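You operate a simulated robot arm through the tools that you are given. There is no shell and no other tool. Be economical: measure what you need, move in short steps, check, and stop when the job is done.

Carry out the task below with a simulated two-armed robot. There is one attempt and no reset: what you move stays moved.

Task
Hold the grey tray on the second shelf from the bottom of the blue rack steady with one hand and put the black star knob from the second shelf from the bottom of the teal rack in it with the other.

It is judged by the outcome, as a careful person would: the job done as asked, and still so three seconds after it is handed in. It fails if anything else is knocked over, pushed out of place, dropped, spilled or broken.

Robot
Two 7-joint arms with two-finger parallel grippers on one trunk, on a base that drives. Base frame: it is fixed to the floor where the robot stands at the start and does not move with it; the origin is under the middle of the robot, x ahead of it, y to its left, z up. Readings come in m, rad, newtons and seconds.
The left shoulder is at the start at [0.048, 0.161, 1.098], the right one opposite. With the tool pointing down near the work surface each hand reaches from about 0.1 to 0.66 m from the robot's upright axis, wherever it stands, measured 20 degrees to its own side. Places, roughly: grey tray [2.5, -2, 0.75]. Payload 3.43 kg a hand.
The tool frame of a hand sits at the grasp point between the pads (the TCP): z along the fingers, y along the line on which they close. The tips reach 0.03 m beyond it. The gripper opens to 0.094 m. The fingers are 0.028 m wide and 0.01 m thick; the gripper's body (0.05 by 0.096 m) begins 0.055 m behind the TCP.
Orientation is that of the tool frame in the base frame, as [roll, pitch, yaw] about the fixed x, y, z axes, in that order (R = Rz(yaw) Ry(pitch) Rx(roll)). With the fingers straight down and closing along the base's y, the tool's x points along the base's -x, its y along +y and its z along -z.

Tools
- The arms move only by the tool nudge_tool. It takes "left_increments", "right_increments" or both (then of equal length, played together; a hand with none holds still); each is a list that holds one entry, the list of rows, each a list of 7 numbers: the shift along the tool's x, y, z in m, then the turn, a rotation vector about the tool's x, y, z in rad, then the closure in counts, from 0 (fully open) to 255 (shut). In form: [[[x, y, z, ax, ay, az, hand], ...]]. A call has 1 to 20 rows; each row is the pose to reach, as a shift and turn from the pose commanded when the call began, along the tool's axes at that moment. Rows are played at 5 a second. More than 0.05 m and 0.15 rad between two rows, or a gripper value outside its range, and nothing of the call is played. Where a pose cannot be reached the arm comes as near as it can. A force on the tool above 40 N (or 10 N above the force at the start of the call, whichever is more), or a blocked arm, ends the call early, and 0.2 s more pass. The fingers move at their own pace (about 0.045 m/s each) and stop on an object; they squeeze with about 28 N. The grip force told is the motor's: it shows also when the fingers shut on nothing. Time passes only in rows, and 0.2 s behind the last, so rows that repeat a pose let the fingers close. It gives the time, the measured TCP pose, the force on the tool (base axes), the opening and the grip force at its end, in the units of the frame above (readings bear some noise), with the torque about the TCP (base axes, N m) and any sound that the robot's microphone picked up.
- Cameras (640 x 400 px; columns grow to the right, rows downward): "scene" is now at [0.1217, 0.0373, 1.2334]; the picture's right is [0.27, -0.96, 0.00], its down [-0.54, -0.15, -0.83] and it looks along [0.79, 0.22, -0.56] (base axes); focal length 263 px, centre (320, 200). "left" rides on the left gripper at [0.076, -0.014, -0.103] in its tool frame; the picture's right is [0.18, 0.98, 0.00], its down [-0.75, 0.14, -0.64] and it looks along [-0.63, 0.12, 0.77] (tool axes); focal length 243 px, centre (320, 200). "right" rides on the right gripper at [0.076, 0.014, -0.103] in its tool frame; the picture's right is [-0.18, 0.98, 0.00], its down [-0.75, -0.14, -0.64] and it looks along [-0.63, -0.12, 0.77] (tool axes); focal length 243 px, centre (320, 200). There is no depth. A picture from a camera that has moved, and an enlarged one, comes with that camera's place and axes in the base frame and with its lens. The place of the scene camera against the robot may be out by one fixed shift of up to 0.025 m in any direction.
- snapshot(camera): a new picture of that camera. No time passes.
- raise_lower(by): slides the trunk up (or, below 0, down) by that many m; the arms and the scene camera ride with it, the base frame stays. It gives what a move gives, with no picture.
- drive_base(legs): drives the robot by 1 to 6 legs, each [ahead, left, turn to the left] in m, m and rad, along the robot's own axes; the way and the turn of a leg run together, so that a leg with both is an arc; at most 1.5 m and 3.142 rad a leg. The arms and the cameras ride along, it lands a little off, and it stops where it bumps. It gives what a move gives.
- turn_head(pan, tilt): turns the head with the scene camera to pan (to the left, within 1.396 rad either way) and tilt (down, from -0.506 to 1.204), counted from straight ahead of the robot. It gives what a move gives.
- zoom(camera, box): a new picture of the part [left, top, right, bottom] of that camera's present view, enlarged. No time passes.
- hand_in(): hands the job in; it is judged then, once.

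Work in short steps. Places have to be worked out from the pictures, the camera data and where the tool is seen: move nearer, look again, correct. Check each grasp and each placing, and mend what went wrong. You have 120 turns and 108 pictures in all, those below and enlarged ones among them. Open the grippers and draw the arms clear of the work before you hand the job in, unless the task says otherwise; then end with one line.

The tools are called after ">>>" by a JSON object that holds its "api" and its "payload". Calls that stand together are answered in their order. nudge_tool: Moves the arms, as the interface text tells. Its arguments: {"type":"object","properties":{"left_increments":{"type":"array","items":{"type":"array","items":{"type":"array","items":{"type":"number"}}}},"right_increments":{"type":"array","items":{"type":"array","items":{"type":"array","items":{"type":"number"}}}}},"required":[]} The other tools are called the same way: raise_lower (by) slides the trunk up or down; drive_base (legs) drives the base; turn_head (pan, tilt) turns the head that bears the scene camera; snapshot (camera) takes a picture; zoom (camera, box) takes an enlarged picture of a part of a camera's view; hand_in () hands the job in.

At the start:

```text
clock: 0.0
left_tcp_pos: [0.2889, 0.1909, 1.0637]
left_orientation: [-3.141, 0.004, -3.14]
left_force: [-0.5, -0.8, -0.3]
left_wrist_torque: [0.0, 0.01, 0.01]
left_grip_width: 0.0943
left_gripper_force: 0.0
right_tcp_pos: [0.2805, -0.0368, 0.9739]
right_orientation: [-3.141, 0.003, -3.141]
right_force: [-0.1, -0.8, 0.3]
right_wrist_torque: [0.04, 0.01, 0.04]
right_grip_width: 0.0938
right_gripper_force: 0.1
trunk travel left (down, up): [-0.125, 0.142]
robot x, y, heading: [-0.002, -0.0003, 0.001]
head pan, tilt: [0.276, 0.602]
```

scene: 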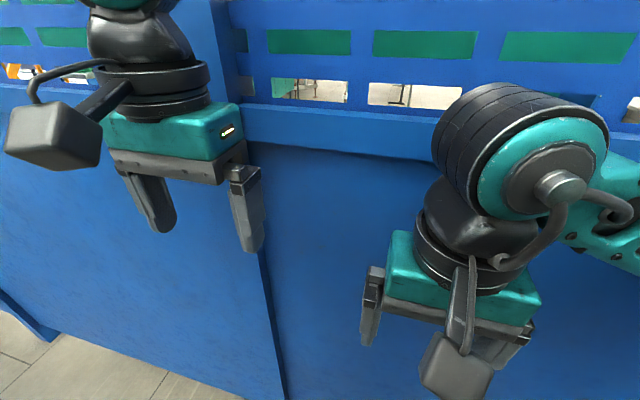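
right: 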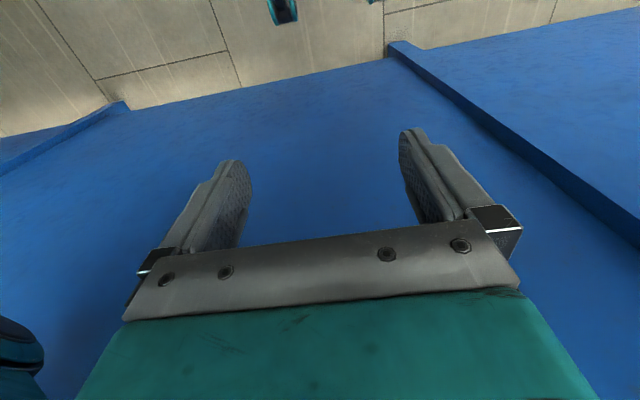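
left: 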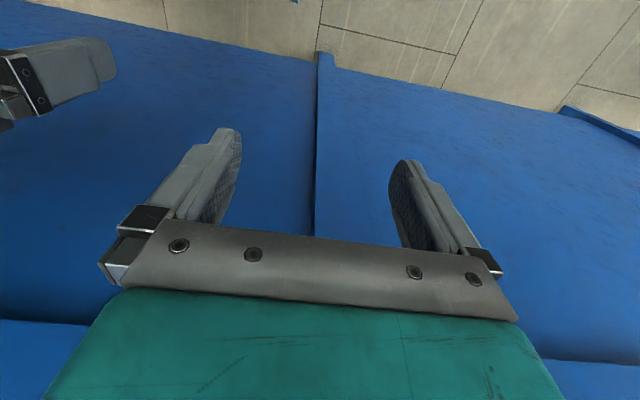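

The robot faces a blue partition close ahead. I look around with the head to find the racks.

>>> {"api": "turn_head", "payload": {"pan": -0.8, "tilt": 0.1}}

>>> {"api": "snapshot", "payload": {"camera": "scene"}}

>>> {"api": "turn_head", "payload": {"pan": 0.9, "tilt": 0.1}}

>>> {"api": "snapshot", "payload": {"camera": "scene"}}

```text
clock: 1.3
left_tcp_pos: [0.2875, 0.1909, 1.0644]
left_orientation: [-3.141, 0.003, -3.141]
left_force: [-0.1, -0.3, -0.1]
left_wrist_torque: [0.03, -0.01, 0.02]
left_grip_width: 0.094
left_gripper_force: 0.1
right_tcp_pos: [0.2791, -0.0373, 0.9736]
right_orientation: [-3.14, 0.003, 3.141]
right_force: [-0.3, 0.0, -0.2]
right_wrist_torque: [0.03, 0.01, 0.01]
right_grip_width: 0.0941
right_gripper_force: 0.1
trunk travel left (down, up): [-0.125, 0.142]
robot x, y, heading: [-0.0013, 0.001, -0.002]
head pan, tilt: [-0.799, 0.099]
```

```text
104 pictures are left
camera scene: at [0.1009, -0.0526, 1.2796], right [-0.72, -0.7, 0.0], down [-0.07, 0.07, -1.0], along [0.69, -0.71, -0.1], focal length 263 px, centre (320, 200)
```

scene: 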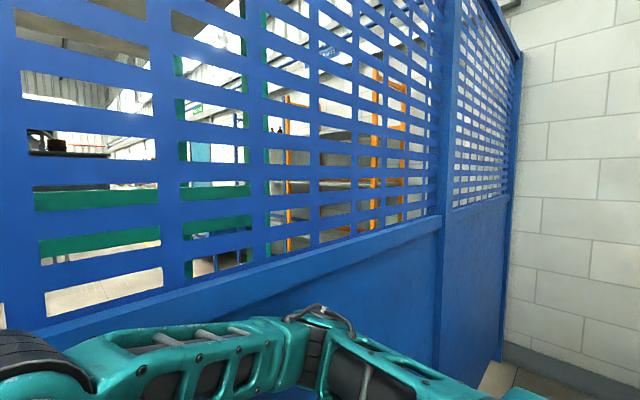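

```text
clock: 3.0
left_tcp_pos: [0.2879, 0.1904, 1.0633]
left_orientation: [-3.14, 0.001, 3.142]
left_force: [-0.2, 0.5, -0.6]
left_wrist_torque: [0.02, 0.0, -0.01]
left_grip_width: 0.094
left_gripper_force: 0.0
right_tcp_pos: [0.28, -0.0375, 0.9733]
right_orientation: [3.141, 0.002, -3.141]
right_force: [0.0, 0.1, -0.4]
right_wrist_torque: [0.01, 0.01, 0.0]
right_grip_width: 0.0939
right_gripper_force: 0.2
trunk travel left (down, up): [-0.125, 0.142]
robot x, y, heading: [-0.0035, 0.0018, 0.0]
head pan, tilt: [0.901, 0.099]
```

```text
103 pictures are left
camera scene: at [0.0939, 0.0854, 1.2796], right [0.78, -0.62, 0.0], down [-0.06, -0.08, -1.0], along [0.62, 0.78, -0.1], focal length 263 px, centre (320, 200)
```

scene: 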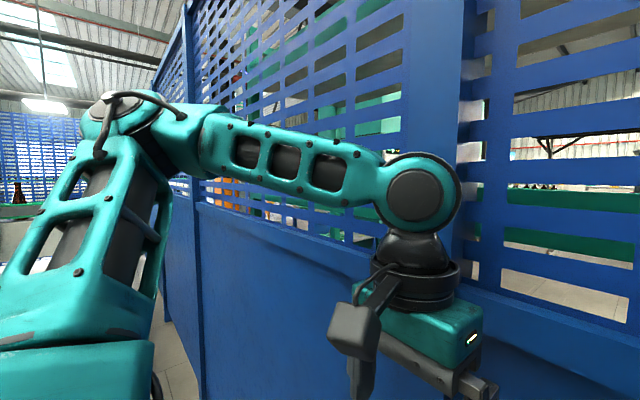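

A fence runs ahead; on the right it meets a wall. I look further left and right.

>>> {"api": "turn_head", "payload": {"pan": 1.39, "tilt": 0.3}}

>>> {"api": "snapshot", "payload": {"camera": "scene"}}

>>> {"api": "turn_head", "payload": {"pan": -1.39, "tilt": 0.3}}

>>> {"api": "snapshot", "payload": {"camera": "scene"}}

>>> {"api": "turn_head", "payload": {"pan": 0.0, "tilt": 0.0}}

>>> {"api": "snapshot", "payload": {"camera": "scene"}}

```text
clock: 4.0
left_tcp_pos: [0.2881, 0.191, 1.0638]
left_orientation: [3.141, 0.006, -3.141]
left_force: [0.6, -0.2, -0.1]
left_wrist_torque: [0.02, 0.02, 0.04]
left_grip_width: 0.094
left_gripper_force: 0.1
right_tcp_pos: [0.2798, -0.0367, 0.9742]
right_orientation: [-3.14, 0.004, 3.141]
right_force: [0.0, 0.0, 0.6]
right_wrist_torque: [0.01, -0.01, -0.04]
right_grip_width: 0.0943
right_gripper_force: 0.1
trunk travel left (down, up): [-0.125, 0.142]
robot x, y, heading: [-0.0004, 0.0017, 0.004]
head pan, tilt: [1.389, 0.3]
```

```text
102 pictures are left
camera scene: at [0.0536, 0.1051, 1.2609], right [0.98, -0.18, 0.0], down [-0.05, -0.29, -0.96], along [0.17, 0.94, -0.29], focal length 263 px, centre (320, 200)
```

scene: 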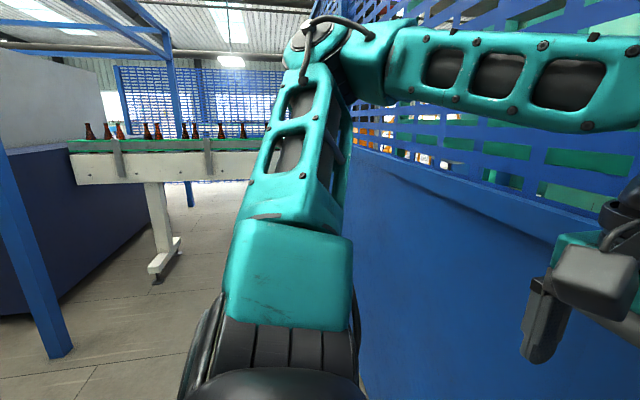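

```text
clock: 6.4
left_tcp_pos: [0.2875, 0.1918, 1.0642]
left_orientation: [3.141, 0.003, -3.141]
left_force: [0.2, 0.5, -0.2]
left_wrist_torque: [0.02, 0.02, -0.02]
left_grip_width: 0.0936
left_gripper_force: 0.1
right_tcp_pos: [0.2791, -0.036, 0.9727]
right_orientation: [3.141, 0.004, -3.14]
right_force: [0.5, 0.2, 0.0]
right_wrist_torque: [0.02, 0.0, 0.0]
right_grip_width: 0.0941
right_gripper_force: 0.0
trunk travel left (down, up): [-0.125, 0.142]
robot x, y, heading: [-0.0039, 0.0007, -0.001]
head pan, tilt: [-1.389, 0.3]
```

```text
101 pictures are left
camera scene: at [0.0536, -0.0785, 1.2608], right [-0.98, -0.18, 0.0], down [-0.05, 0.29, -0.96], along [0.17, -0.94, -0.3], focal length 263 px, centre (320, 200)
```

scene: 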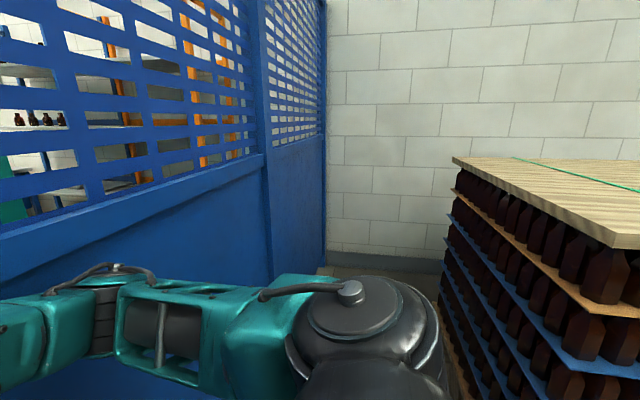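

```text
clock: 8.0
left_tcp_pos: [0.2878, 0.1909, 1.064]
left_orientation: [-3.141, 0.004, -3.141]
left_force: [0.0, 0.1, -0.5]
left_wrist_torque: [0.01, -0.01, 0.02]
left_grip_width: 0.0939
left_gripper_force: 0.1
right_tcp_pos: [0.2787, -0.0376, 0.973]
right_orientation: [3.141, 0.003, 3.14]
right_force: [-0.2, -0.4, 0.1]
right_wrist_torque: [0.04, -0.03, -0.03]
right_grip_width: 0.094
right_gripper_force: 0.1
trunk travel left (down, up): [-0.125, 0.142]
robot x, y, heading: [0.0018, 0.0013, 0.001]
head pan, tilt: [0.0, 0.0]
```

```text
100 pictures are left
camera scene: at [0.1266, 0.0132, 1.2888], right [0.0, -1.0, 0.0], down [0.0, 0.0, -1.0], along [1.0, 0.0, 0.0], focal length 263 px, centre (320, 200)
```

scene: 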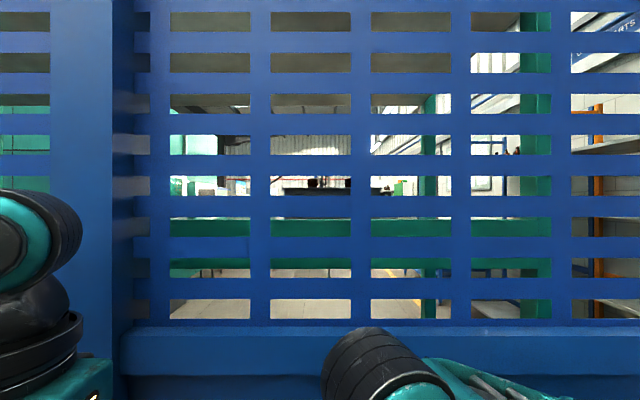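

The passage must be to the left along the fence. I back off slightly from the fence and turn left to look along the corridor.

>>> {"api": "drive_base", "payload": {"legs": [[-0.15, 0, 0], [0, 0, 1.57]]}}

>>> {"api": "snapshot", "payload": {"camera": "scene"}}

```text
clock: 13.2
left_tcp_pos: [-0.3533, 0.2839, 1.0634]
left_orientation: [3.141, 0.001, -1.543]
left_force: [0.5, 0.7, 0.1]
left_wrist_torque: [-0.01, -0.01, -0.05]
left_grip_width: 0.0941
left_gripper_force: 0.0
right_tcp_pos: [-0.1255, 0.2819, 0.9727]
right_orientation: [-3.141, 0.002, -1.545]
right_force: [-0.7, 0.1, -0.1]
right_wrist_torque: [-0.03, -0.02, 0.01]
right_grip_width: 0.0941
right_gripper_force: 0.0
trunk travel left (down, up): [-0.125, 0.142]
robot x, y, heading: [-0.1552, 0.0004, 1.595]
head pan, tilt: [0.0, 0.0]
```

```text
99 pictures are left
camera scene: at [-0.1589, 0.1431, 1.2884], right [1.0, 0.03, 0.0], down [0.0, 0.0, -1.0], along [-0.03, 1.0, 0.0], focal length 263 px, centre (320, 200)
```

scene: 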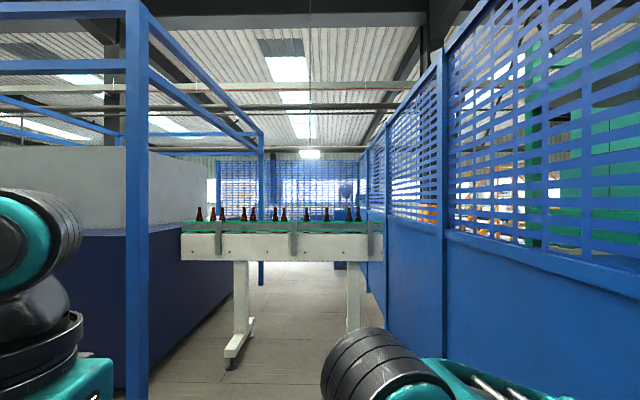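

The corridor ahead is blocked by a conveyor reaching the fence. I look behind the robot for another way out.

>>> {"api": "turn_head", "payload": {"pan": 1.39, "tilt": 0.2}}

>>> {"api": "snapshot", "payload": {"camera": "scene"}}

>>> {"api": "drive_base", "payload": {"legs": [[0, 0, 1.57]]}}

>>> {"api": "snapshot", "payload": {"camera": "scene"}}

```text
clock: 14.8
left_tcp_pos: [-0.3537, 0.2849, 1.0637]
left_orientation: [3.141, 0.0, -1.546]
left_force: [0.5, 0.2, 0.1]
left_wrist_torque: [-0.01, 0.04, 0.0]
left_grip_width: 0.094
left_gripper_force: 0.0
right_tcp_pos: [-0.1246, 0.2821, 0.9723]
right_orientation: [-3.14, 0.001, -1.543]
right_force: [-0.3, 0.7, -0.4]
right_wrist_torque: [0.03, 0.02, 0.02]
right_grip_width: 0.094
right_gripper_force: 0.1
trunk travel left (down, up): [-0.125, 0.142]
robot x, y, heading: [-0.1536, -0.0051, 1.595]
head pan, tilt: [1.389, 0.201]
```

```text
98 pictures are left
camera scene: at [-0.2486, 0.0676, 1.27], right [0.16, 0.99, 0.0], down [0.2, -0.03, -0.98], along [-0.97, 0.15, -0.2], focal length 263 px, centre (320, 200)
```

scene: 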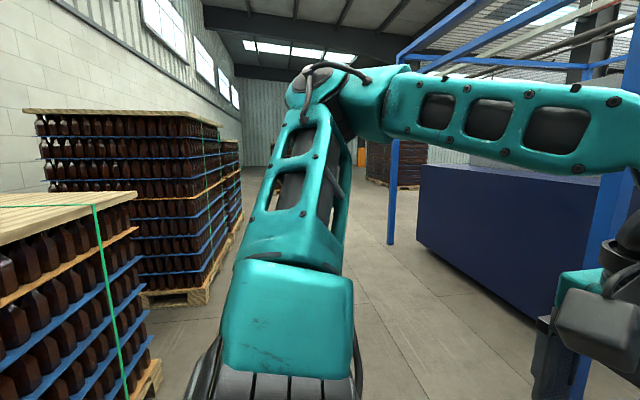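

```text
clock: 18.9
left_tcp_pos: [-0.4446, -0.1929, 1.064]
left_orientation: [-3.14, 0.004, 0.008]
left_force: [-0.4, -0.3, 0.6]
left_wrist_torque: [-0.03, 0.03, -0.02]
left_grip_width: 0.0938
left_gripper_force: 0.1
right_tcp_pos: [-0.4364, 0.0351, 0.9711]
right_orientation: [3.141, 0.0, 0.008]
right_force: [0.3, 0.3, 0.1]
right_wrist_torque: [0.0, 0.02, 0.02]
right_grip_width: 0.0938
right_gripper_force: 0.2
trunk travel left (down, up): [-0.125, 0.142]
robot x, y, heading: [-0.1556, 0.0014, -3.13]
head pan, tilt: [1.389, 0.201]
```

```text
97 pictures are left
camera scene: at [-0.2117, -0.0789, 1.27], right [-0.98, 0.17, 0.0], down [0.03, 0.2, -0.98], along [-0.17, -0.96, -0.2], focal length 263 px, centre (320, 200)
```

scene: 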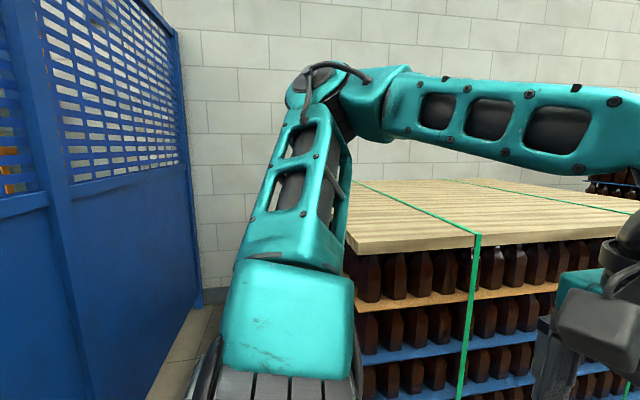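

Open floor also extends toward -x. I turn back toward +y to inspect the fence and conveyor end more closely.

>>> {"api": "turn_head", "payload": {"pan": -1.3, "tilt": 0.15}}

>>> {"api": "zoom", "payload": {"camera": "scene", "box": [0, 0, 640, 400]}}

>>> {"api": "turn_head", "payload": {"pan": 0, "tilt": 0.15}}

>>> {"api": "snapshot", "payload": {"camera": "scene"}}

```text
clock: 21.3
left_tcp_pos: [-0.4433, -0.1923, 1.064]
left_orientation: [3.141, 0.002, 0.007]
left_force: [-0.2, -0.8, -0.5]
left_wrist_torque: [-0.02, -0.02, 0.05]
left_grip_width: 0.0941
left_gripper_force: 0.1
right_tcp_pos: [-0.4368, 0.0351, 0.9719]
right_orientation: [3.141, 0.0, 0.005]
right_force: [0.8, -1.6, 0.6]
right_wrist_torque: [0.05, 0.04, -0.03]
right_grip_width: 0.0941
right_gripper_force: 0.0
trunk travel left (down, up): [-0.125, 0.142]
robot x, y, heading: [-0.1536, -0.0005, -3.138]
head pan, tilt: [-1.3, 0.15]
```

```text
1.00 times, centred on (320, 200) of scene (not enlarged: the box is as wide or as high as the picture)
camera zoom: at [-0.2209, 0.102, 1.2747], right [0.96, 0.27, 0.0], down [0.04, -0.14, -0.99], along [-0.27, 0.95, -0.15], focal length 263 px, centre (320, 200)
```

zoom: 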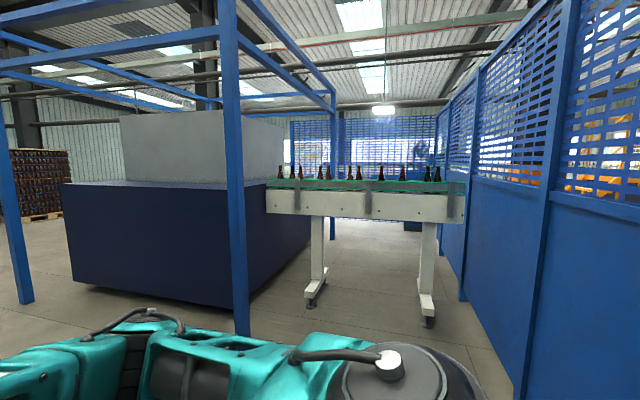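

```text
clock: 22.8
left_tcp_pos: [-0.443, -0.1921, 1.0624]
left_orientation: [3.141, 0.001, 0.006]
left_force: [-0.4, -0.9, 0.0]
left_wrist_torque: [0.02, 0.02, -0.04]
left_grip_width: 0.094
left_gripper_force: 0.1
right_tcp_pos: [-0.4367, 0.0343, 0.9729]
right_orientation: [3.141, 0.0, 0.008]
right_force: [0.7, 0.1, 0.3]
right_wrist_torque: [0.01, 0.0, 0.01]
right_grip_width: 0.0941
right_gripper_force: 0.1
trunk travel left (down, up): [-0.125, 0.142]
robot x, y, heading: [-0.1525, 0.0025, -3.135]
head pan, tilt: [0.0, 0.15]
```

```text
95 pictures are left
camera scene: at [-0.2882, 0.0123, 1.2747], right [-0.01, 1.0, 0.0], down [0.15, 0.0, -0.99], along [-0.99, -0.01, -0.15], focal length 263 px, centre (320, 200)
```

scene: 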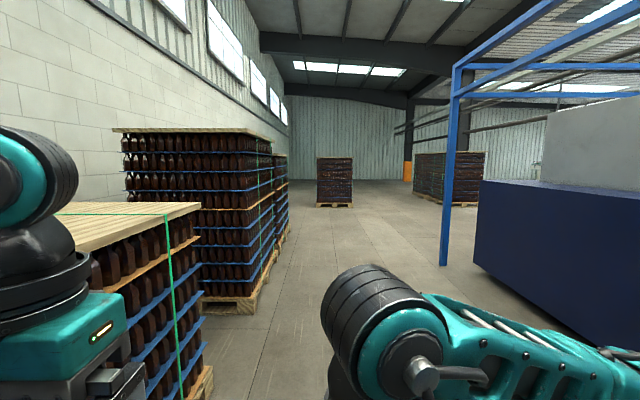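

I look in detail at the fence's far end and the near-wall panel by zooming.

>>> {"api": "turn_head", "payload": {"pan": -1.39, "tilt": 0.0}}

>>> {"api": "zoom", "payload": {"camera": "scene", "box": [280, 100, 520, 250]}}

>>> {"api": "turn_head", "payload": {"pan": 1.39, "tilt": 0.2}}

>>> {"api": "zoom", "payload": {"camera": "scene", "box": [0, 0, 320, 400]}}

```text
clock: 24.3
left_tcp_pos: [-0.4435, -0.1935, 1.0633]
left_orientation: [3.141, 0.003, 0.006]
left_force: [0.0, 0.6, -0.1]
left_wrist_torque: [-0.01, -0.01, 0.01]
left_grip_width: 0.0939
left_gripper_force: 0.0
right_tcp_pos: [-0.4368, 0.0345, 0.973]
right_orientation: [3.141, 0.0, 0.007]
right_force: [-0.4, 0.4, 0.6]
right_wrist_torque: [0.0, 0.0, 0.02]
right_grip_width: 0.094
right_gripper_force: 0.1
trunk travel left (down, up): [-0.125, 0.142]
robot x, y, heading: [-0.154, 0.0006, -3.135]
head pan, tilt: [-1.389, 0.0]
```

```text
2.67 times, centred on (400, 175) of scene
camera zoom: at [-0.2124, 0.1013, 1.2884], right [0.98, 0.19, 0.0], down [0.0, 0.0, -1.0], along [-0.19, 0.98, 0.0], focal length 700 px, centre (107, 267)
```

zoom: 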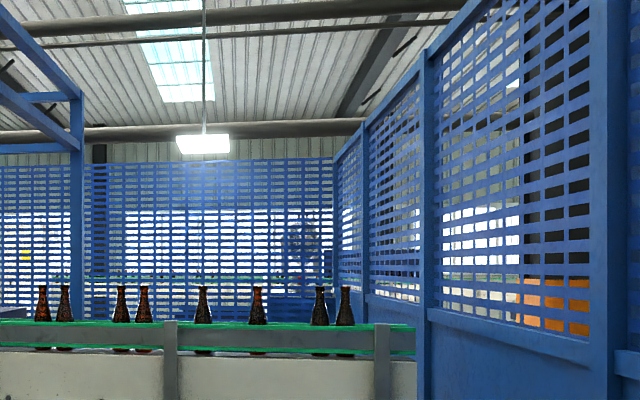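

```text
clock: 26.8
left_tcp_pos: [-0.4429, -0.1925, 1.0627]
left_orientation: [-3.141, 0.001, 0.008]
left_force: [0.1, -0.3, -0.3]
left_wrist_torque: [0.02, 0.03, 0.0]
left_grip_width: 0.0939
left_gripper_force: 0.1
right_tcp_pos: [-0.4368, 0.0338, 0.9719]
right_orientation: [-3.141, 0.001, 0.008]
right_force: [-0.3, -0.1, -0.8]
right_wrist_torque: [0.01, 0.01, 0.01]
right_grip_width: 0.0938
right_gripper_force: 0.0
trunk travel left (down, up): [-0.125, 0.142]
robot x, y, heading: [-0.1523, -0.0019, -3.133]
head pan, tilt: [1.389, 0.201]
```

```text
1.00 times, centred on (160, 200) of scene (not enlarged: the box is as wide or as high as the picture)
camera zoom: at [-0.2118, -0.0789, 1.27], right [-0.98, 0.17, 0.0], down [0.03, 0.2, -0.98], along [-0.17, -0.96, -0.2], focal length 263 px, centre (480, 200)
```

zoom: 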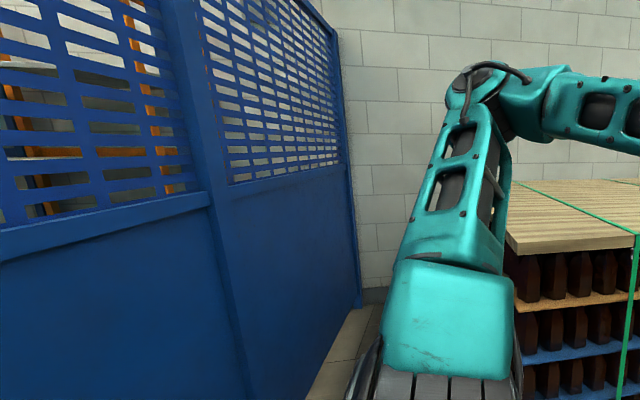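

I turn back to the fence and look through its slats to map the other side and find the entrance.

>>> {"api": "drive_base", "payload": {"legs": [[0, 0, 3.14]]}}

>>> {"api": "turn_head", "payload": {"pan": -0.6, "tilt": 0.0}}

>>> {"api": "snapshot", "payload": {"camera": "scene"}}

>>> {"api": "turn_head", "payload": {"pan": 0.6, "tilt": 0.0}}

>>> {"api": "snapshot", "payload": {"camera": "scene"}}

```text
clock: 34.6
left_tcp_pos: [0.1308, 0.196, 1.0648]
left_orientation: [-3.141, 0.003, -3.121]
left_force: [-0.3, -1.2, 0.4]
left_wrist_torque: [0.02, 0.0, 0.01]
left_grip_width: 0.0941
left_gripper_force: 0.1
right_tcp_pos: [0.1274, -0.0305, 0.9724]
right_orientation: [3.14, 0.0, -3.12]
right_force: [0.0, 0.2, -0.3]
right_wrist_torque: [0.01, 0.01, 0.01]
right_grip_width: 0.094
right_gripper_force: 0.1
trunk travel left (down, up): [-0.125, 0.142]
robot x, y, heading: [-0.1532, -0.0015, 0.021]
head pan, tilt: [1.389, 0.201]
```

```text
clock: 36.5
left_tcp_pos: [0.1319, 0.1963, 1.0642]
left_orientation: [-3.141, 0.002, -3.121]
left_force: [0.4, 1.1, -0.1]
left_wrist_torque: [0.0, -0.04, 0.0]
left_grip_width: 0.0942
left_gripper_force: 0.0
right_tcp_pos: [0.1284, -0.031, 0.9718]
right_orientation: [3.142, -0.001, -3.121]
right_force: [-0.1, 0.1, 0.0]
right_wrist_torque: [0.0, -0.01, -0.02]
right_grip_width: 0.0942
right_gripper_force: 0.0
trunk travel left (down, up): [-0.125, 0.142]
robot x, y, heading: [-0.1555, -0.0007, 0.022]
head pan, tilt: [-0.6, 0.0]
```

```text
92 pictures are left
camera scene: at [-0.0402, -0.0353, 1.2884], right [-0.55, -0.84, 0.0], down [0.0, 0.0, -1.0], along [0.84, -0.55, 0.0], focal length 263 px, centre (320, 200)
```

scene: 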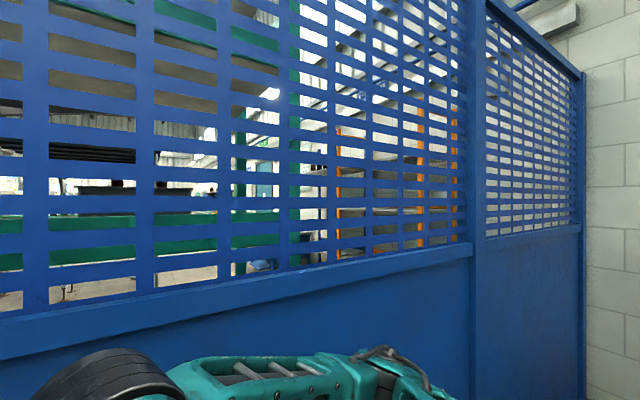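

```text
clock: 37.9
left_tcp_pos: [0.1309, 0.1966, 1.0624]
left_orientation: [-3.14, 0.002, -3.12]
left_force: [1.4, 0.6, -0.6]
left_wrist_torque: [-0.02, 0.0, 0.01]
left_grip_width: 0.0939
left_gripper_force: 0.1
right_tcp_pos: [0.1269, -0.0306, 0.973]
right_orientation: [-3.141, 0.0, -3.121]
right_force: [0.7, 0.3, -0.5]
right_wrist_torque: [0.03, -0.04, -0.02]
right_grip_width: 0.094
right_gripper_force: 0.0
trunk travel left (down, up): [-0.125, 0.142]
robot x, y, heading: [-0.1529, 0.001, 0.019]
head pan, tilt: [0.6, 0.0]
```

```text
91 pictures are left
camera scene: at [-0.0422, 0.0662, 1.2884], right [0.58, -0.81, 0.0], down [0.0, 0.0, -1.0], along [0.81, 0.58, 0.0], focal length 263 px, centre (320, 200)
```

scene: 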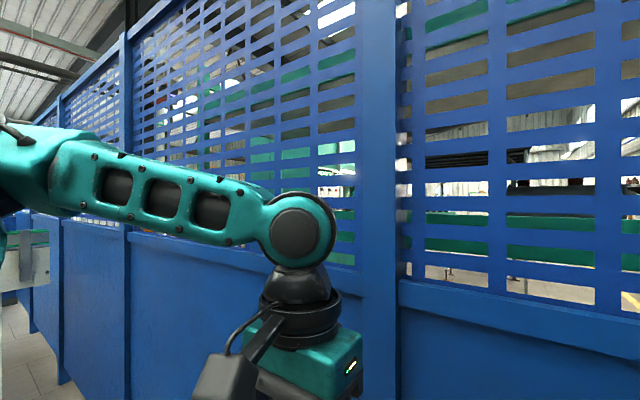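

The fence looks continuous from the wall to a corner far off, so I must go around. I drive along -x through the open aisle, keeping between the pallets (y≈-0.65) and the frame post (y≈1.5).

>>> {"api": "drive_base", "payload": {"legs": [[0, 0, 3.12], [0, -0.35, 0], [1.5, 0, 0], [1.5, 0, 0]]}}

>>> {"api": "turn_head", "payload": {"pan": -0.9, "tilt": 0.0}}

>>> {"api": "snapshot", "payload": {"camera": "scene"}}

>>> {"api": "turn_head", "payload": {"pan": 0, "tilt": 0.1}}

>>> {"api": "snapshot", "payload": {"camera": "scene"}}

```text
clock: 62.9
left_tcp_pos: [-3.3949, -0.13, 1.0644]
left_orientation: [-3.14, 0.002, 0.11]
left_force: [-0.5, -0.2, -0.5]
left_wrist_torque: [-0.01, 0.0, 0.01]
left_grip_width: 0.0937
left_gripper_force: 0.1
right_tcp_pos: [-3.4105, 0.0962, 0.9727]
right_orientation: [3.142, 0.0, 0.108]
right_force: [0.6, -0.2, 0.3]
right_wrist_torque: [0.03, 0.02, -0.01]
right_grip_width: 0.094
right_gripper_force: 0.0
trunk travel left (down, up): [-0.125, 0.142]
robot x, y, heading: [-3.1253, 0.0906, -3.034]
head pan, tilt: [0.6, 0.0]
```

```text
clock: 64.5
left_tcp_pos: [-3.3941, -0.1308, 1.0638]
left_orientation: [3.14, 0.001, 0.11]
left_force: [0.4, 0.3, -0.3]
left_wrist_torque: [-0.01, 0.01, 0.03]
left_grip_width: 0.0941
left_gripper_force: 0.0
right_tcp_pos: [-3.4115, 0.0965, 0.9717]
right_orientation: [3.142, 0.0, 0.11]
right_force: [0.9, -0.2, -0.1]
right_wrist_torque: [0.0, 0.0, -0.01]
right_grip_width: 0.0939
right_gripper_force: 0.0
trunk travel left (down, up): [-0.125, 0.142]
robot x, y, heading: [-3.1275, 0.0891, -3.035]
head pan, tilt: [-0.901, 0.0]
```

```text
90 pictures are left
camera scene: at [-3.2299, 0.1634, 1.2884], right [0.71, 0.7, 0.0], down [0.0, 0.0, -1.0], along [-0.7, 0.71, 0.0], focal length 263 px, centre (320, 200)
```

scene: 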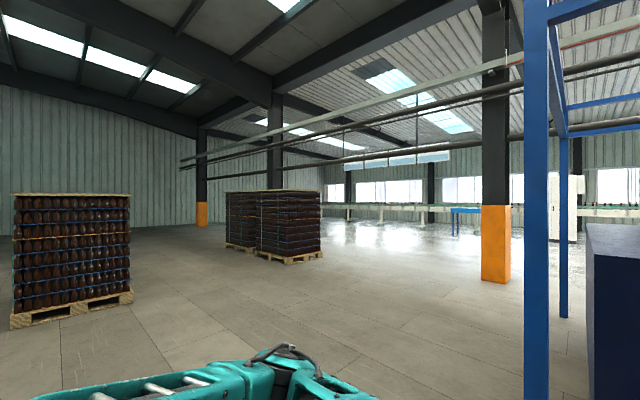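

```text
clock: 65.7
left_tcp_pos: [-3.3941, -0.1314, 1.0632]
left_orientation: [3.141, 0.001, 0.11]
left_force: [0.1, 0.2, -0.3]
left_wrist_torque: [0.01, 0.0, -0.01]
left_grip_width: 0.0938
left_gripper_force: 0.0
right_tcp_pos: [-3.4099, 0.0961, 0.9719]
right_orientation: [-3.141, -0.001, 0.109]
right_force: [0.2, 0.4, -0.1]
right_wrist_torque: [-0.01, 0.03, 0.01]
right_grip_width: 0.0939
right_gripper_force: 0.0
trunk travel left (down, up): [-0.125, 0.142]
robot x, y, heading: [-3.1291, 0.0918, -3.034]
head pan, tilt: [0.0, 0.099]
```

```text
89 pictures are left
camera scene: at [-3.2582, 0.0895, 1.2794], right [-0.11, 0.99, 0.0], down [0.1, 0.01, -1.0], along [-0.99, -0.11, -0.1], focal length 263 px, centre (320, 200)
```

scene: 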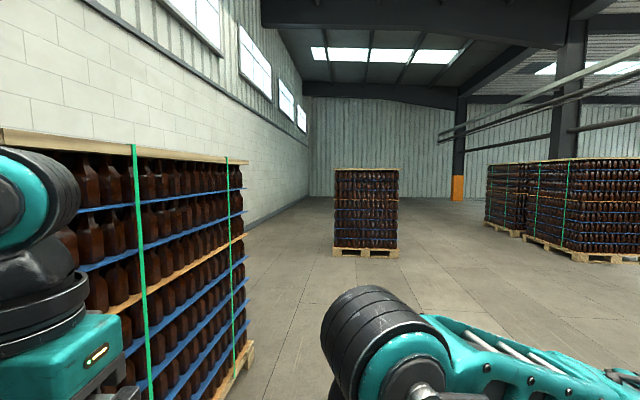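

Now I go around the machine: forward to x≈-4.4, turn to +y, and drive to y≈3.

>>> {"api": "drive_base", "payload": {"legs": [[1.2, 0, 0], [0, 0, -1.68], [1.5, 0, 0], [1.5, 0, 0]]}}

>>> {"api": "turn_head", "payload": {"pan": -0.7, "tilt": 0.05}}

>>> {"api": "snapshot", "payload": {"camera": "scene"}}

```text
clock: 89.9
left_tcp_pos: [-4.4564, 3.2722, 1.0645]
left_orientation: [-3.141, 0.002, -1.59]
left_force: [1.4, -0.1, -0.1]
left_wrist_torque: [-0.05, 0.0, 0.01]
left_grip_width: 0.094
left_gripper_force: 0.1
right_tcp_pos: [-4.2295, 3.2607, 0.9723]
right_orientation: [-3.14, 0.001, -1.591]
right_force: [-0.4, -0.4, -0.5]
right_wrist_torque: [-0.01, 0.04, -0.02]
right_grip_width: 0.0941
right_gripper_force: 0.0
trunk travel left (down, up): [-0.125, 0.142]
robot x, y, heading: [-4.2709, 2.9787, 1.546]
head pan, tilt: [0.0, 0.099]
```

```text
clock: 91.0
left_tcp_pos: [-4.4572, 3.2733, 1.063]
left_orientation: [3.141, 0.003, -1.589]
left_force: [0.3, -0.1, 0.3]
left_wrist_torque: [0.03, -0.01, 0.0]
left_grip_width: 0.0941
left_gripper_force: 0.0
right_tcp_pos: [-4.2303, 3.2598, 0.9727]
right_orientation: [3.142, -0.002, -1.592]
right_force: [0.8, -0.5, -0.1]
right_wrist_torque: [0.05, 0.0, 0.0]
right_grip_width: 0.0937
right_gripper_force: 0.0
trunk travel left (down, up): [-0.125, 0.142]
robot x, y, heading: [-4.2719, 2.9805, 1.552]
head pan, tilt: [-0.7, 0.051]
```

```text
88 pictures are left
camera scene: at [-4.212, 3.1011, 1.2838], right [0.75, -0.66, 0.0], down [-0.03, -0.04, -1.0], along [0.66, 0.75, -0.05], focal length 263 px, centre (320, 200)
```

scene: 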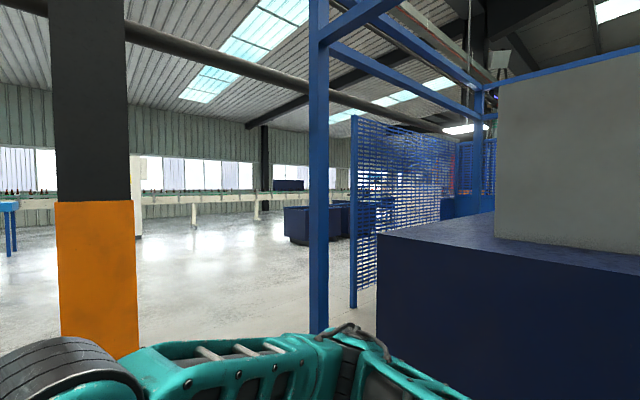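

The mesh fence ends at about (-2.1, 5.0); open floor beyond. I pass diagonally between the orange column and the frame pillar.

>>> {"api": "drive_base", "payload": {"legs": [[1.25, 0, 0], [0, 0, -0.75], [1.5, 0, 0], [0.7, 0, 0]]}}

>>> {"api": "snapshot", "payload": {"camera": "scene"}}

```text
clock: 101.9
left_tcp_pos: [-3.8754, 4.8343, 1.0815]
left_orientation: [-3.138, 0.063, -2.333]
left_force: [-0.1, 0.8, -0.6]
left_wrist_torque: [0.04, -0.01, -0.03]
left_grip_width: 0.0937
left_gripper_force: 0.1
right_tcp_pos: [-3.7205, 4.6677, 0.9769]
right_orientation: [3.13, 0.017, -2.344]
right_force: [0.0, 0.4, 0.0]
right_wrist_torque: [-0.01, 0.01, -0.02]
right_grip_width: 0.0939
right_gripper_force: 0.1
trunk travel left (down, up): [-0.125, 0.142]
robot x, y, heading: [-3.9393, 4.5043, 0.797]
head pan, tilt: [-0.7, 0.051]
stopped in leg 3: the robot was blocked; the commanded pose is now the measured one
```

```text
87 pictures are left
camera scene: at [-3.8261, 4.5376, 1.2853], right [0.1, -0.99, -0.02], down [-0.04, 0.02, -1.0], along [0.99, 0.1, -0.04], focal length 263 px, centre (320, 200)
```

scene: 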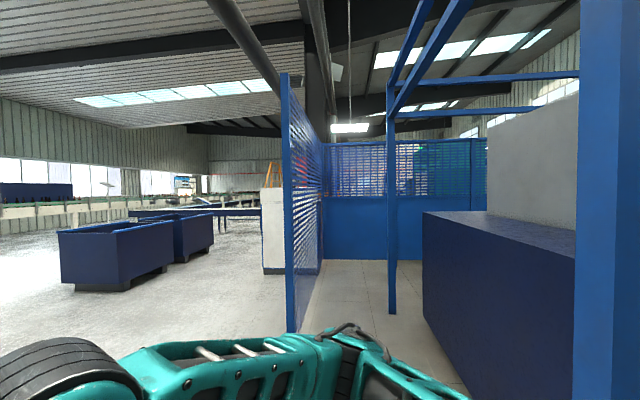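

Blocked at the pillars. I look left and right to see what the robot touched.

>>> {"api": "turn_head", "payload": {"pan": 1.0, "tilt": 0.3}}

>>> {"api": "snapshot", "payload": {"camera": "scene"}}

>>> {"api": "turn_head", "payload": {"pan": -1.2, "tilt": 0.6}}

>>> {"api": "snapshot", "payload": {"camera": "scene"}}

```text
clock: 103.7
left_tcp_pos: [-3.877, 4.8324, 1.0822]
left_orientation: [-3.139, 0.067, -2.338]
left_force: [0.1, 0.4, 0.5]
left_wrist_torque: [0.0, 0.02, -0.01]
left_grip_width: 0.0939
left_gripper_force: 0.1
right_tcp_pos: [-3.7201, 4.6677, 0.978]
right_orientation: [3.13, 0.023, -2.347]
right_force: [-0.4, 0.3, -0.3]
right_wrist_torque: [0.02, 0.02, 0.02]
right_grip_width: 0.094
right_gripper_force: 0.1
trunk travel left (down, up): [-0.125, 0.142]
robot x, y, heading: [-3.9344, 4.5071, 0.797]
head pan, tilt: [1.0, 0.3]
```

```text
86 pictures are left
camera scene: at [-3.9387, 4.6197, 1.2631], right [0.97, 0.22, 0.01], down [0.07, -0.27, -0.96], along [-0.21, 0.94, -0.28], focal length 263 px, centre (320, 200)
```

scene: 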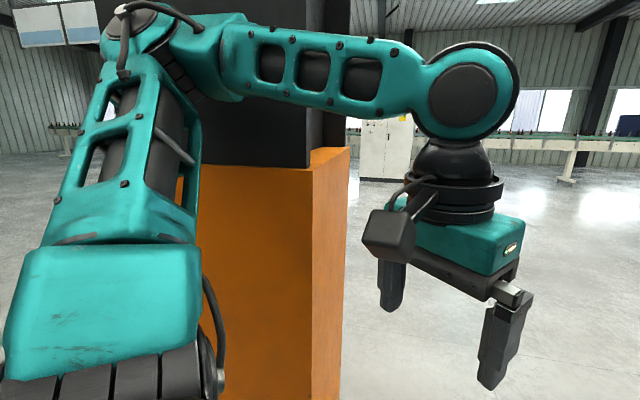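

```text
clock: 105.7
left_tcp_pos: [-3.8758, 4.8347, 1.0836]
left_orientation: [-3.141, 0.068, -2.338]
left_force: [0.1, 0.3, 0.0]
left_wrist_torque: [-0.02, 0.04, 0.01]
left_grip_width: 0.0942
left_gripper_force: 0.0
right_tcp_pos: [-3.7196, 4.6693, 0.9783]
right_orientation: [3.131, 0.022, -2.346]
right_force: [-0.2, 0.5, 0.2]
right_wrist_torque: [-0.02, 0.0, 0.0]
right_grip_width: 0.0941
right_gripper_force: 0.1
trunk travel left (down, up): [-0.125, 0.142]
robot x, y, heading: [-3.9393, 4.5061, 0.795]
head pan, tilt: [-1.201, 0.6]
```

```text
85 pictures are left
camera scene: at [-3.8363, 4.4949, 1.2338], right [-0.39, -0.92, -0.02], down [-0.51, 0.24, -0.82], along [0.76, -0.31, -0.57], focal length 263 px, centre (320, 200)
```

scene: 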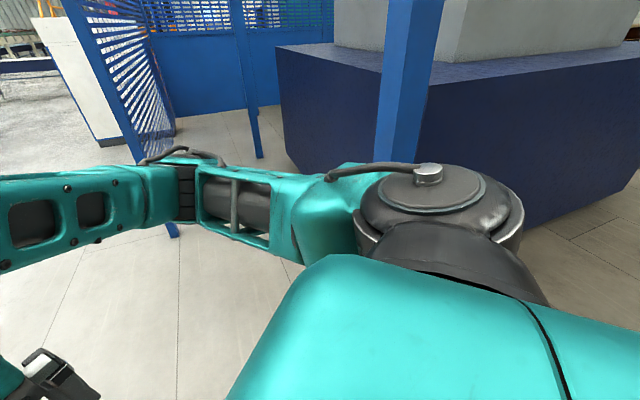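

The left elbow touched the orange column (corner ≈(-4.0, 4.88)). I back off and go around the column's other side, where the floor is open.

>>> {"api": "drive_base", "payload": {"legs": [[-0.4, 0, 0], [0, 0, 0.77], [0, 0.9, 0], [1.0, 0, 0], [0.8, 0, 0]]}}

>>> {"api": "turn_head", "payload": {"pan": -1.0, "tilt": 0.2}}

>>> {"api": "snapshot", "payload": {"camera": "scene"}}

```text
clock: 126.6
left_tcp_pos: [-5.2467, 6.3386, 1.0717]
left_orientation: [-3.128, 0.032, -1.599]
left_force: [0.1, -0.8, -0.2]
left_wrist_torque: [0.02, -0.03, 0.0]
left_grip_width: 0.0943
left_gripper_force: 0.1
right_tcp_pos: [-5.0173, 6.3193, 0.972]
right_orientation: [3.141, -0.001, -1.61]
right_force: [-0.6, -0.2, -0.1]
right_wrist_torque: [-0.02, -0.01, 0.03]
right_grip_width: 0.0936
right_gripper_force: 0.1
trunk travel left (down, up): [-0.125, 0.142]
robot x, y, heading: [-5.0626, 6.044, 1.534]
head pan, tilt: [-1.201, 0.6]
```

```text
clock: 127.5
left_tcp_pos: [-5.2455, 6.3383, 1.0723]
left_orientation: [-3.129, 0.033, -1.598]
left_force: [-0.2, 0.3, -0.9]
left_wrist_torque: [0.01, -0.02, 0.01]
left_grip_width: 0.094
left_gripper_force: 0.2
right_tcp_pos: [-5.018, 6.3184, 0.9737]
right_orientation: [3.14, -0.001, -1.606]
right_force: [-0.4, -0.3, -0.4]
right_wrist_torque: [0.02, 0.0, -0.01]
right_grip_width: 0.0941
right_gripper_force: 0.0
trunk travel left (down, up): [-0.125, 0.142]
robot x, y, heading: [-5.0664, 6.0423, 1.53]
head pan, tilt: [-1.0, 0.201]
```

```text
84 pictures are left
camera scene: at [-4.9835, 6.1404, 1.2699], right [0.51, -0.86, 0.0], down [-0.17, -0.1, -0.98], along [0.84, 0.5, -0.2], focal length 263 px, centre (320, 200)
```

scene: 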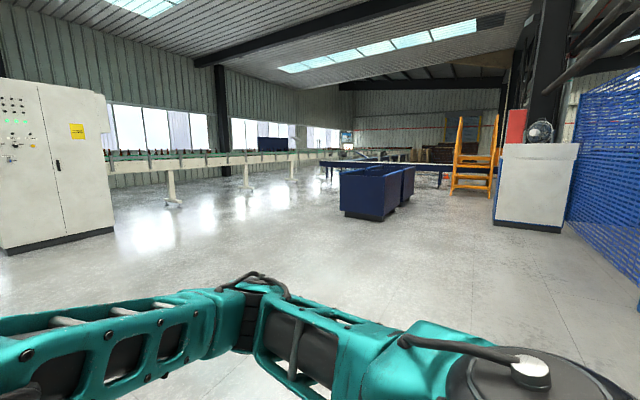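

Open hall. I head along +x at y≈6.6, between the blue bins (y≈7.5) and the white cabinet (y≲5.9).

>>> {"api": "drive_base", "payload": {"legs": [[0, 0, -1.53], [1.5, 0.2, 0], [1.5, 0.2, 0], [1.0, 0.1, 0]]}}

>>> {"api": "turn_head", "payload": {"pan": -0.5, "tilt": 0.2}}

>>> {"api": "snapshot", "payload": {"camera": "scene"}}

```text
refused: leg 2 is longer than a leg can be; nothing moved
```

```text
clock: 128.4
left_tcp_pos: [-5.2447, 6.3387, 1.0718]
left_orientation: [-3.128, 0.034, -1.598]
left_force: [0.1, -0.7, 0.9]
left_wrist_torque: [-0.02, -0.03, 0.02]
left_grip_width: 0.0942
left_gripper_force: 0.0
right_tcp_pos: [-5.018, 6.3198, 0.9728]
right_orientation: [-3.141, 0.002, -1.607]
right_force: [0.4, -0.1, 0.8]
right_wrist_torque: [0.01, 0.0, -0.02]
right_grip_width: 0.0938
right_gripper_force: 0.1
trunk travel left (down, up): [-0.125, 0.142]
robot x, y, heading: [-5.063, 6.0398, 1.531]
head pan, tilt: [-0.499, 0.201]
```

```text
83 pictures are left
camera scene: at [-5.0161, 6.173, 1.27], right [0.86, -0.51, 0.0], down [-0.1, -0.17, -0.98], along [0.5, 0.84, -0.2], focal length 263 px, centre (320, 200)
```

scene: 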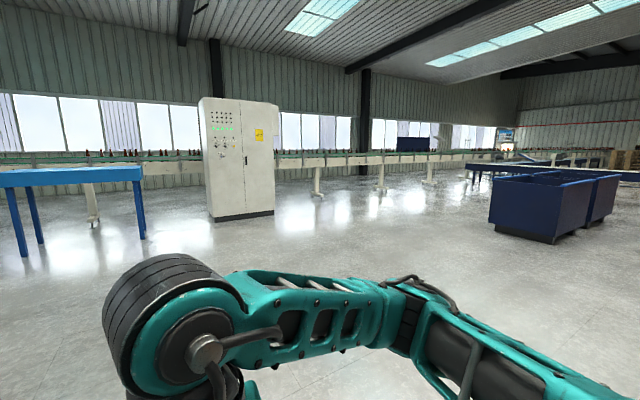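

Leg was too long; retry with shorter ones.

>>> {"api": "drive_base", "payload": {"legs": [[0, 0, -1.53], [1.45, 0.2, 0], [1.45, 0.2, 0], [1.0, 0.1, 0]]}}

>>> {"api": "turn_head", "payload": {"pan": -0.3, "tilt": 0.2}}

>>> {"api": "snapshot", "payload": {"camera": "scene"}}

```text
clock: 151.1
left_tcp_pos: [-0.8885, 6.7091, 1.0721]
left_orientation: [-3.129, 0.033, -3.122]
left_force: [-0.3, -0.5, -0.3]
left_wrist_torque: [-0.01, 0.03, 0.01]
left_grip_width: 0.0943
left_gripper_force: 0.0
right_tcp_pos: [-0.8966, 6.481, 0.9719]
right_orientation: [3.14, -0.002, -3.129]
right_force: [1.3, -0.5, 0.4]
right_wrist_torque: [-0.01, -0.01, 0.01]
right_grip_width: 0.0943
right_gripper_force: 0.0
trunk travel left (down, up): [-0.125, 0.142]
robot x, y, heading: [-1.1813, 6.5136, 0.011]
head pan, tilt: [-0.499, 0.201]
```

```text
clock: 151.8
left_tcp_pos: [-0.887, 6.7089, 1.0728]
left_orientation: [-3.129, 0.032, -3.121]
left_force: [0.6, 0.1, 0.1]
left_wrist_torque: [-0.02, 0.03, 0.01]
left_grip_width: 0.094
left_gripper_force: 0.0
right_tcp_pos: [-0.897, 6.481, 0.9727]
right_orientation: [3.141, -0.001, -3.129]
right_force: [0.1, 0.1, -0.7]
right_wrist_torque: [0.02, -0.03, -0.02]
right_grip_width: 0.0942
right_gripper_force: 0.0
trunk travel left (down, up): [-0.125, 0.142]
robot x, y, heading: [-1.1795, 6.5139, 0.014]
head pan, tilt: [-0.3, 0.201]
```

```text
82 pictures are left
camera scene: at [-1.0497, 6.5015, 1.27], right [-0.29, -0.96, 0.0], down [-0.19, 0.06, -0.98], along [0.94, -0.28, -0.2], focal length 263 px, centre (320, 200)
```

scene: 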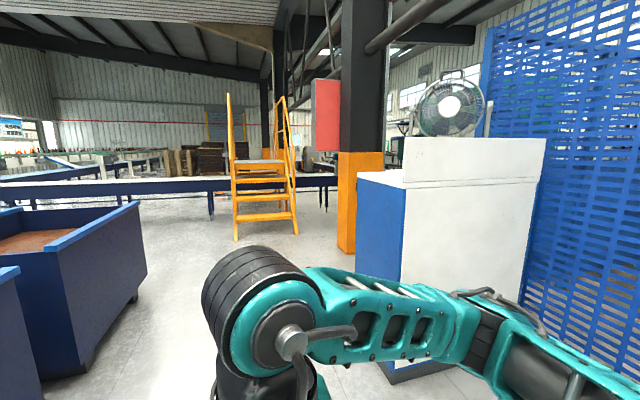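

Past the cabinet there's an orange column and yellow steps. I move forward to see the gap between them.

>>> {"api": "drive_base", "payload": {"legs": [[1.3, 0.1, 0]]}}

>>> {"api": "turn_head", "payload": {"pan": -0.6, "tilt": 0.2}}

>>> {"api": "snapshot", "payload": {"camera": "scene"}}

```text
clock: 158.3
left_tcp_pos: [0.407, 6.8155, 1.0718]
left_orientation: [-3.13, 0.032, -3.131]
left_force: [-1.2, -0.8, 0.8]
left_wrist_torque: [0.0, 0.0, 0.03]
left_grip_width: 0.0941
left_gripper_force: 0.0
right_tcp_pos: [0.3962, 6.5861, 0.9724]
right_orientation: [-3.142, -0.001, -3.138]
right_force: [-0.1, -0.3, 0.4]
right_wrist_torque: [0.02, -0.01, -0.01]
right_grip_width: 0.0939
right_gripper_force: 0.1
trunk travel left (down, up): [-0.125, 0.142]
robot x, y, heading: [0.115, 6.6238, 0.007]
head pan, tilt: [-0.3, 0.201]
```

```text
clock: 159.1
left_tcp_pos: [0.4076, 6.8156, 1.0722]
left_orientation: [-3.127, 0.032, -3.131]
left_force: [0.2, 0.1, -0.6]
left_wrist_torque: [-0.04, 0.01, 0.03]
left_grip_width: 0.0939
left_gripper_force: 0.0
right_tcp_pos: [0.3969, 6.5877, 0.9718]
right_orientation: [-3.14, -0.002, -3.139]
right_force: [-0.5, -0.7, 0.3]
right_wrist_torque: [0.0, 0.02, 0.0]
right_grip_width: 0.0938
right_gripper_force: 0.0
trunk travel left (down, up): [-0.125, 0.142]
robot x, y, heading: [0.1166, 6.6239, 0.009]
head pan, tilt: [-0.6, 0.201]
```

```text
81 pictures are left
camera scene: at [0.2318, 6.5838, 1.27], right [-0.56, -0.83, 0.0], down [-0.16, 0.11, -0.98], along [0.81, -0.55, -0.2], focal length 263 px, centre (320, 200)
```

scene: 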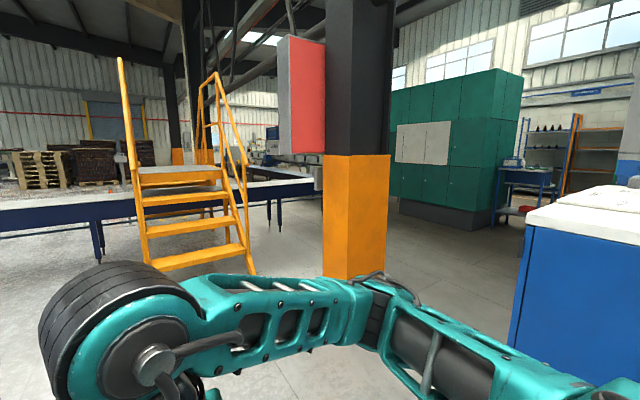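

There's a gap between the cabinet (x≲0.6) and the column (x≳1.75), leading to green lockers and racks. I go to x≈1.18 and turn to face -y.

>>> {"api": "drive_base", "payload": {"legs": [[1.05, 0, 0], [0, 0, -1.58], [0.4, 0, 0]]}}

>>> {"api": "turn_head", "payload": {"pan": 0, "tilt": 0.2}}

>>> {"api": "snapshot", "payload": {"camera": "scene"}}

```text
clock: 170.6
left_tcp_pos: [1.3868, 5.9138, 1.0718]
left_orientation: [-3.129, 0.033, 1.57]
left_force: [0.2, 0.0, -0.4]
left_wrist_torque: [-0.03, -0.02, -0.01]
left_grip_width: 0.094
left_gripper_force: 0.0
right_tcp_pos: [1.1589, 5.9271, 0.9724]
right_orientation: [-3.142, -0.003, 1.563]
right_force: [-0.2, 0.3, -0.5]
right_wrist_torque: [-0.02, -0.02, 0.0]
right_grip_width: 0.094
right_gripper_force: 0.0
trunk travel left (down, up): [-0.125, 0.142]
robot x, y, heading: [1.1972, 6.2084, -1.579]
head pan, tilt: [-0.6, 0.201]
```

```text
clock: 171.6
left_tcp_pos: [1.388, 5.9145, 1.0716]
left_orientation: [-3.129, 0.032, 1.568]
left_force: [0.6, -0.1, 0.2]
left_wrist_torque: [0.03, 0.02, 0.02]
left_grip_width: 0.094
left_gripper_force: 0.1
right_tcp_pos: [1.1582, 5.9291, 0.9727]
right_orientation: [3.141, -0.001, 1.562]
right_force: [-0.2, 1.2, 0.3]
right_wrist_torque: [-0.01, 0.0, 0.03]
right_grip_width: 0.094
right_gripper_force: 0.0
trunk travel left (down, up): [-0.125, 0.142]
robot x, y, heading: [1.1988, 6.2078, -1.582]
head pan, tilt: [0.0, 0.201]
```

```text
80 pictures are left
camera scene: at [1.1961, 6.0888, 1.27], right [-1.0, 0.01, 0.0], down [0.0, 0.2, -0.98], along [-0.01, -0.98, -0.2], focal length 263 px, centre (320, 200)
```

scene: 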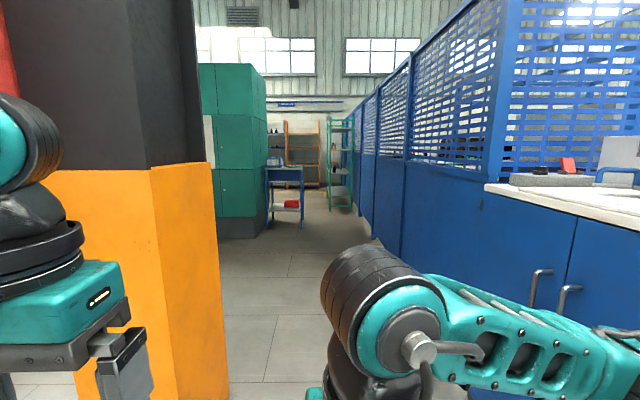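

The gap is about 1.05 m, tight for the elbows, so I turn to face +x and strafe through sideways (the robot is much narrower front to back).

>>> {"api": "drive_base", "payload": {"legs": [[0, 0, 1.58], [-0.07, 0, 0], [0, -0.6, 0]]}}

>>> {"api": "turn_head", "payload": {"pan": -0.7, "tilt": 0.3}}

>>> {"api": "snapshot", "payload": {"camera": "scene"}}

```text
clock: 181.8
left_tcp_pos: [1.4109, 5.7953, 1.0718]
left_orientation: [-3.13, 0.033, 3.13]
left_force: [0.5, 0.5, -0.6]
left_wrist_torque: [0.02, 0.02, -0.02]
left_grip_width: 0.0939
left_gripper_force: 0.0
right_tcp_pos: [1.3955, 5.5683, 0.9718]
right_orientation: [-3.141, -0.001, 3.122]
right_force: [0.5, -0.2, 0.1]
right_wrist_torque: [0.01, 0.0, -0.03]
right_grip_width: 0.0939
right_gripper_force: 0.0
trunk travel left (down, up): [-0.125, 0.142]
robot x, y, heading: [1.1155, 5.6117, -0.017]
head pan, tilt: [0.0, 0.201]
```

```text
clock: 182.9
left_tcp_pos: [1.4105, 5.7948, 1.0733]
left_orientation: [-3.128, 0.034, 3.132]
left_force: [-0.2, -0.1, 0.0]
left_wrist_torque: [0.03, 0.03, 0.02]
left_grip_width: 0.0942
left_gripper_force: 0.2
right_tcp_pos: [1.394, 5.5678, 0.9724]
right_orientation: [3.141, -0.001, 3.122]
right_force: [0.0, 0.0, -0.2]
right_wrist_torque: [0.0, 0.02, 0.0]
right_grip_width: 0.0941
right_gripper_force: 0.1
trunk travel left (down, up): [-0.125, 0.142]
robot x, y, heading: [1.1164, 5.6103, -0.023]
head pan, tilt: [-0.7, 0.3]
```

```text
79 pictures are left
camera scene: at [1.2246, 5.5606, 1.2607], right [-0.66, -0.75, 0.0], down [-0.22, 0.19, -0.96], along [0.72, -0.63, -0.3], focal length 263 px, centre (320, 200)
```

scene: 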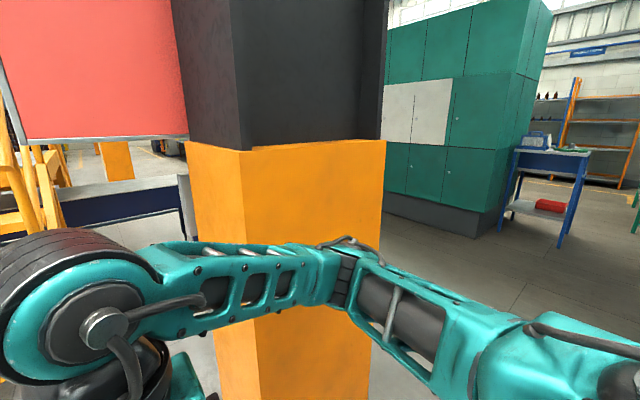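

Column face is around x≈1.6; hands reach to ≈1.46. I shift back 8 cm, then strafe through.

>>> {"api": "drive_base", "payload": {"legs": [[-0.08, 0, 0.02], [0, -1.4, 0]]}}

>>> {"api": "snapshot", "payload": {"camera": "scene"}}

```text
clock: 195.9
left_tcp_pos: [1.338, 4.4188, 1.0713]
left_orientation: [-3.129, 0.035, -3.106]
left_force: [-0.7, -0.3, 0.2]
left_wrist_torque: [-0.01, -0.02, -0.06]
left_grip_width: 0.0939
left_gripper_force: 0.1
right_tcp_pos: [1.3335, 4.1896, 0.9717]
right_orientation: [3.141, 0.0, -3.114]
right_force: [0.3, 0.0, -0.8]
right_wrist_torque: [0.01, 0.01, 0.01]
right_grip_width: 0.094
right_gripper_force: 0.0
trunk travel left (down, up): [-0.125, 0.142]
robot x, y, heading: [1.0539, 4.2175, 0.025]
head pan, tilt: [-0.7, 0.3]
```

```text
78 pictures are left
camera scene: at [1.1641, 4.1748, 1.2607], right [-0.62, -0.78, 0.0], down [-0.23, 0.18, -0.96], along [0.75, -0.59, -0.3], focal length 263 px, centre (320, 200)
```

scene: 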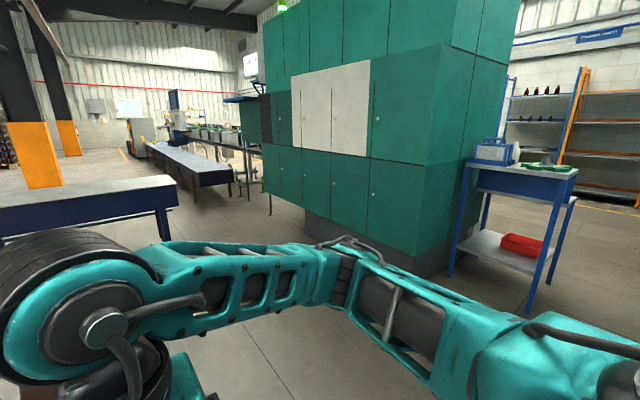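

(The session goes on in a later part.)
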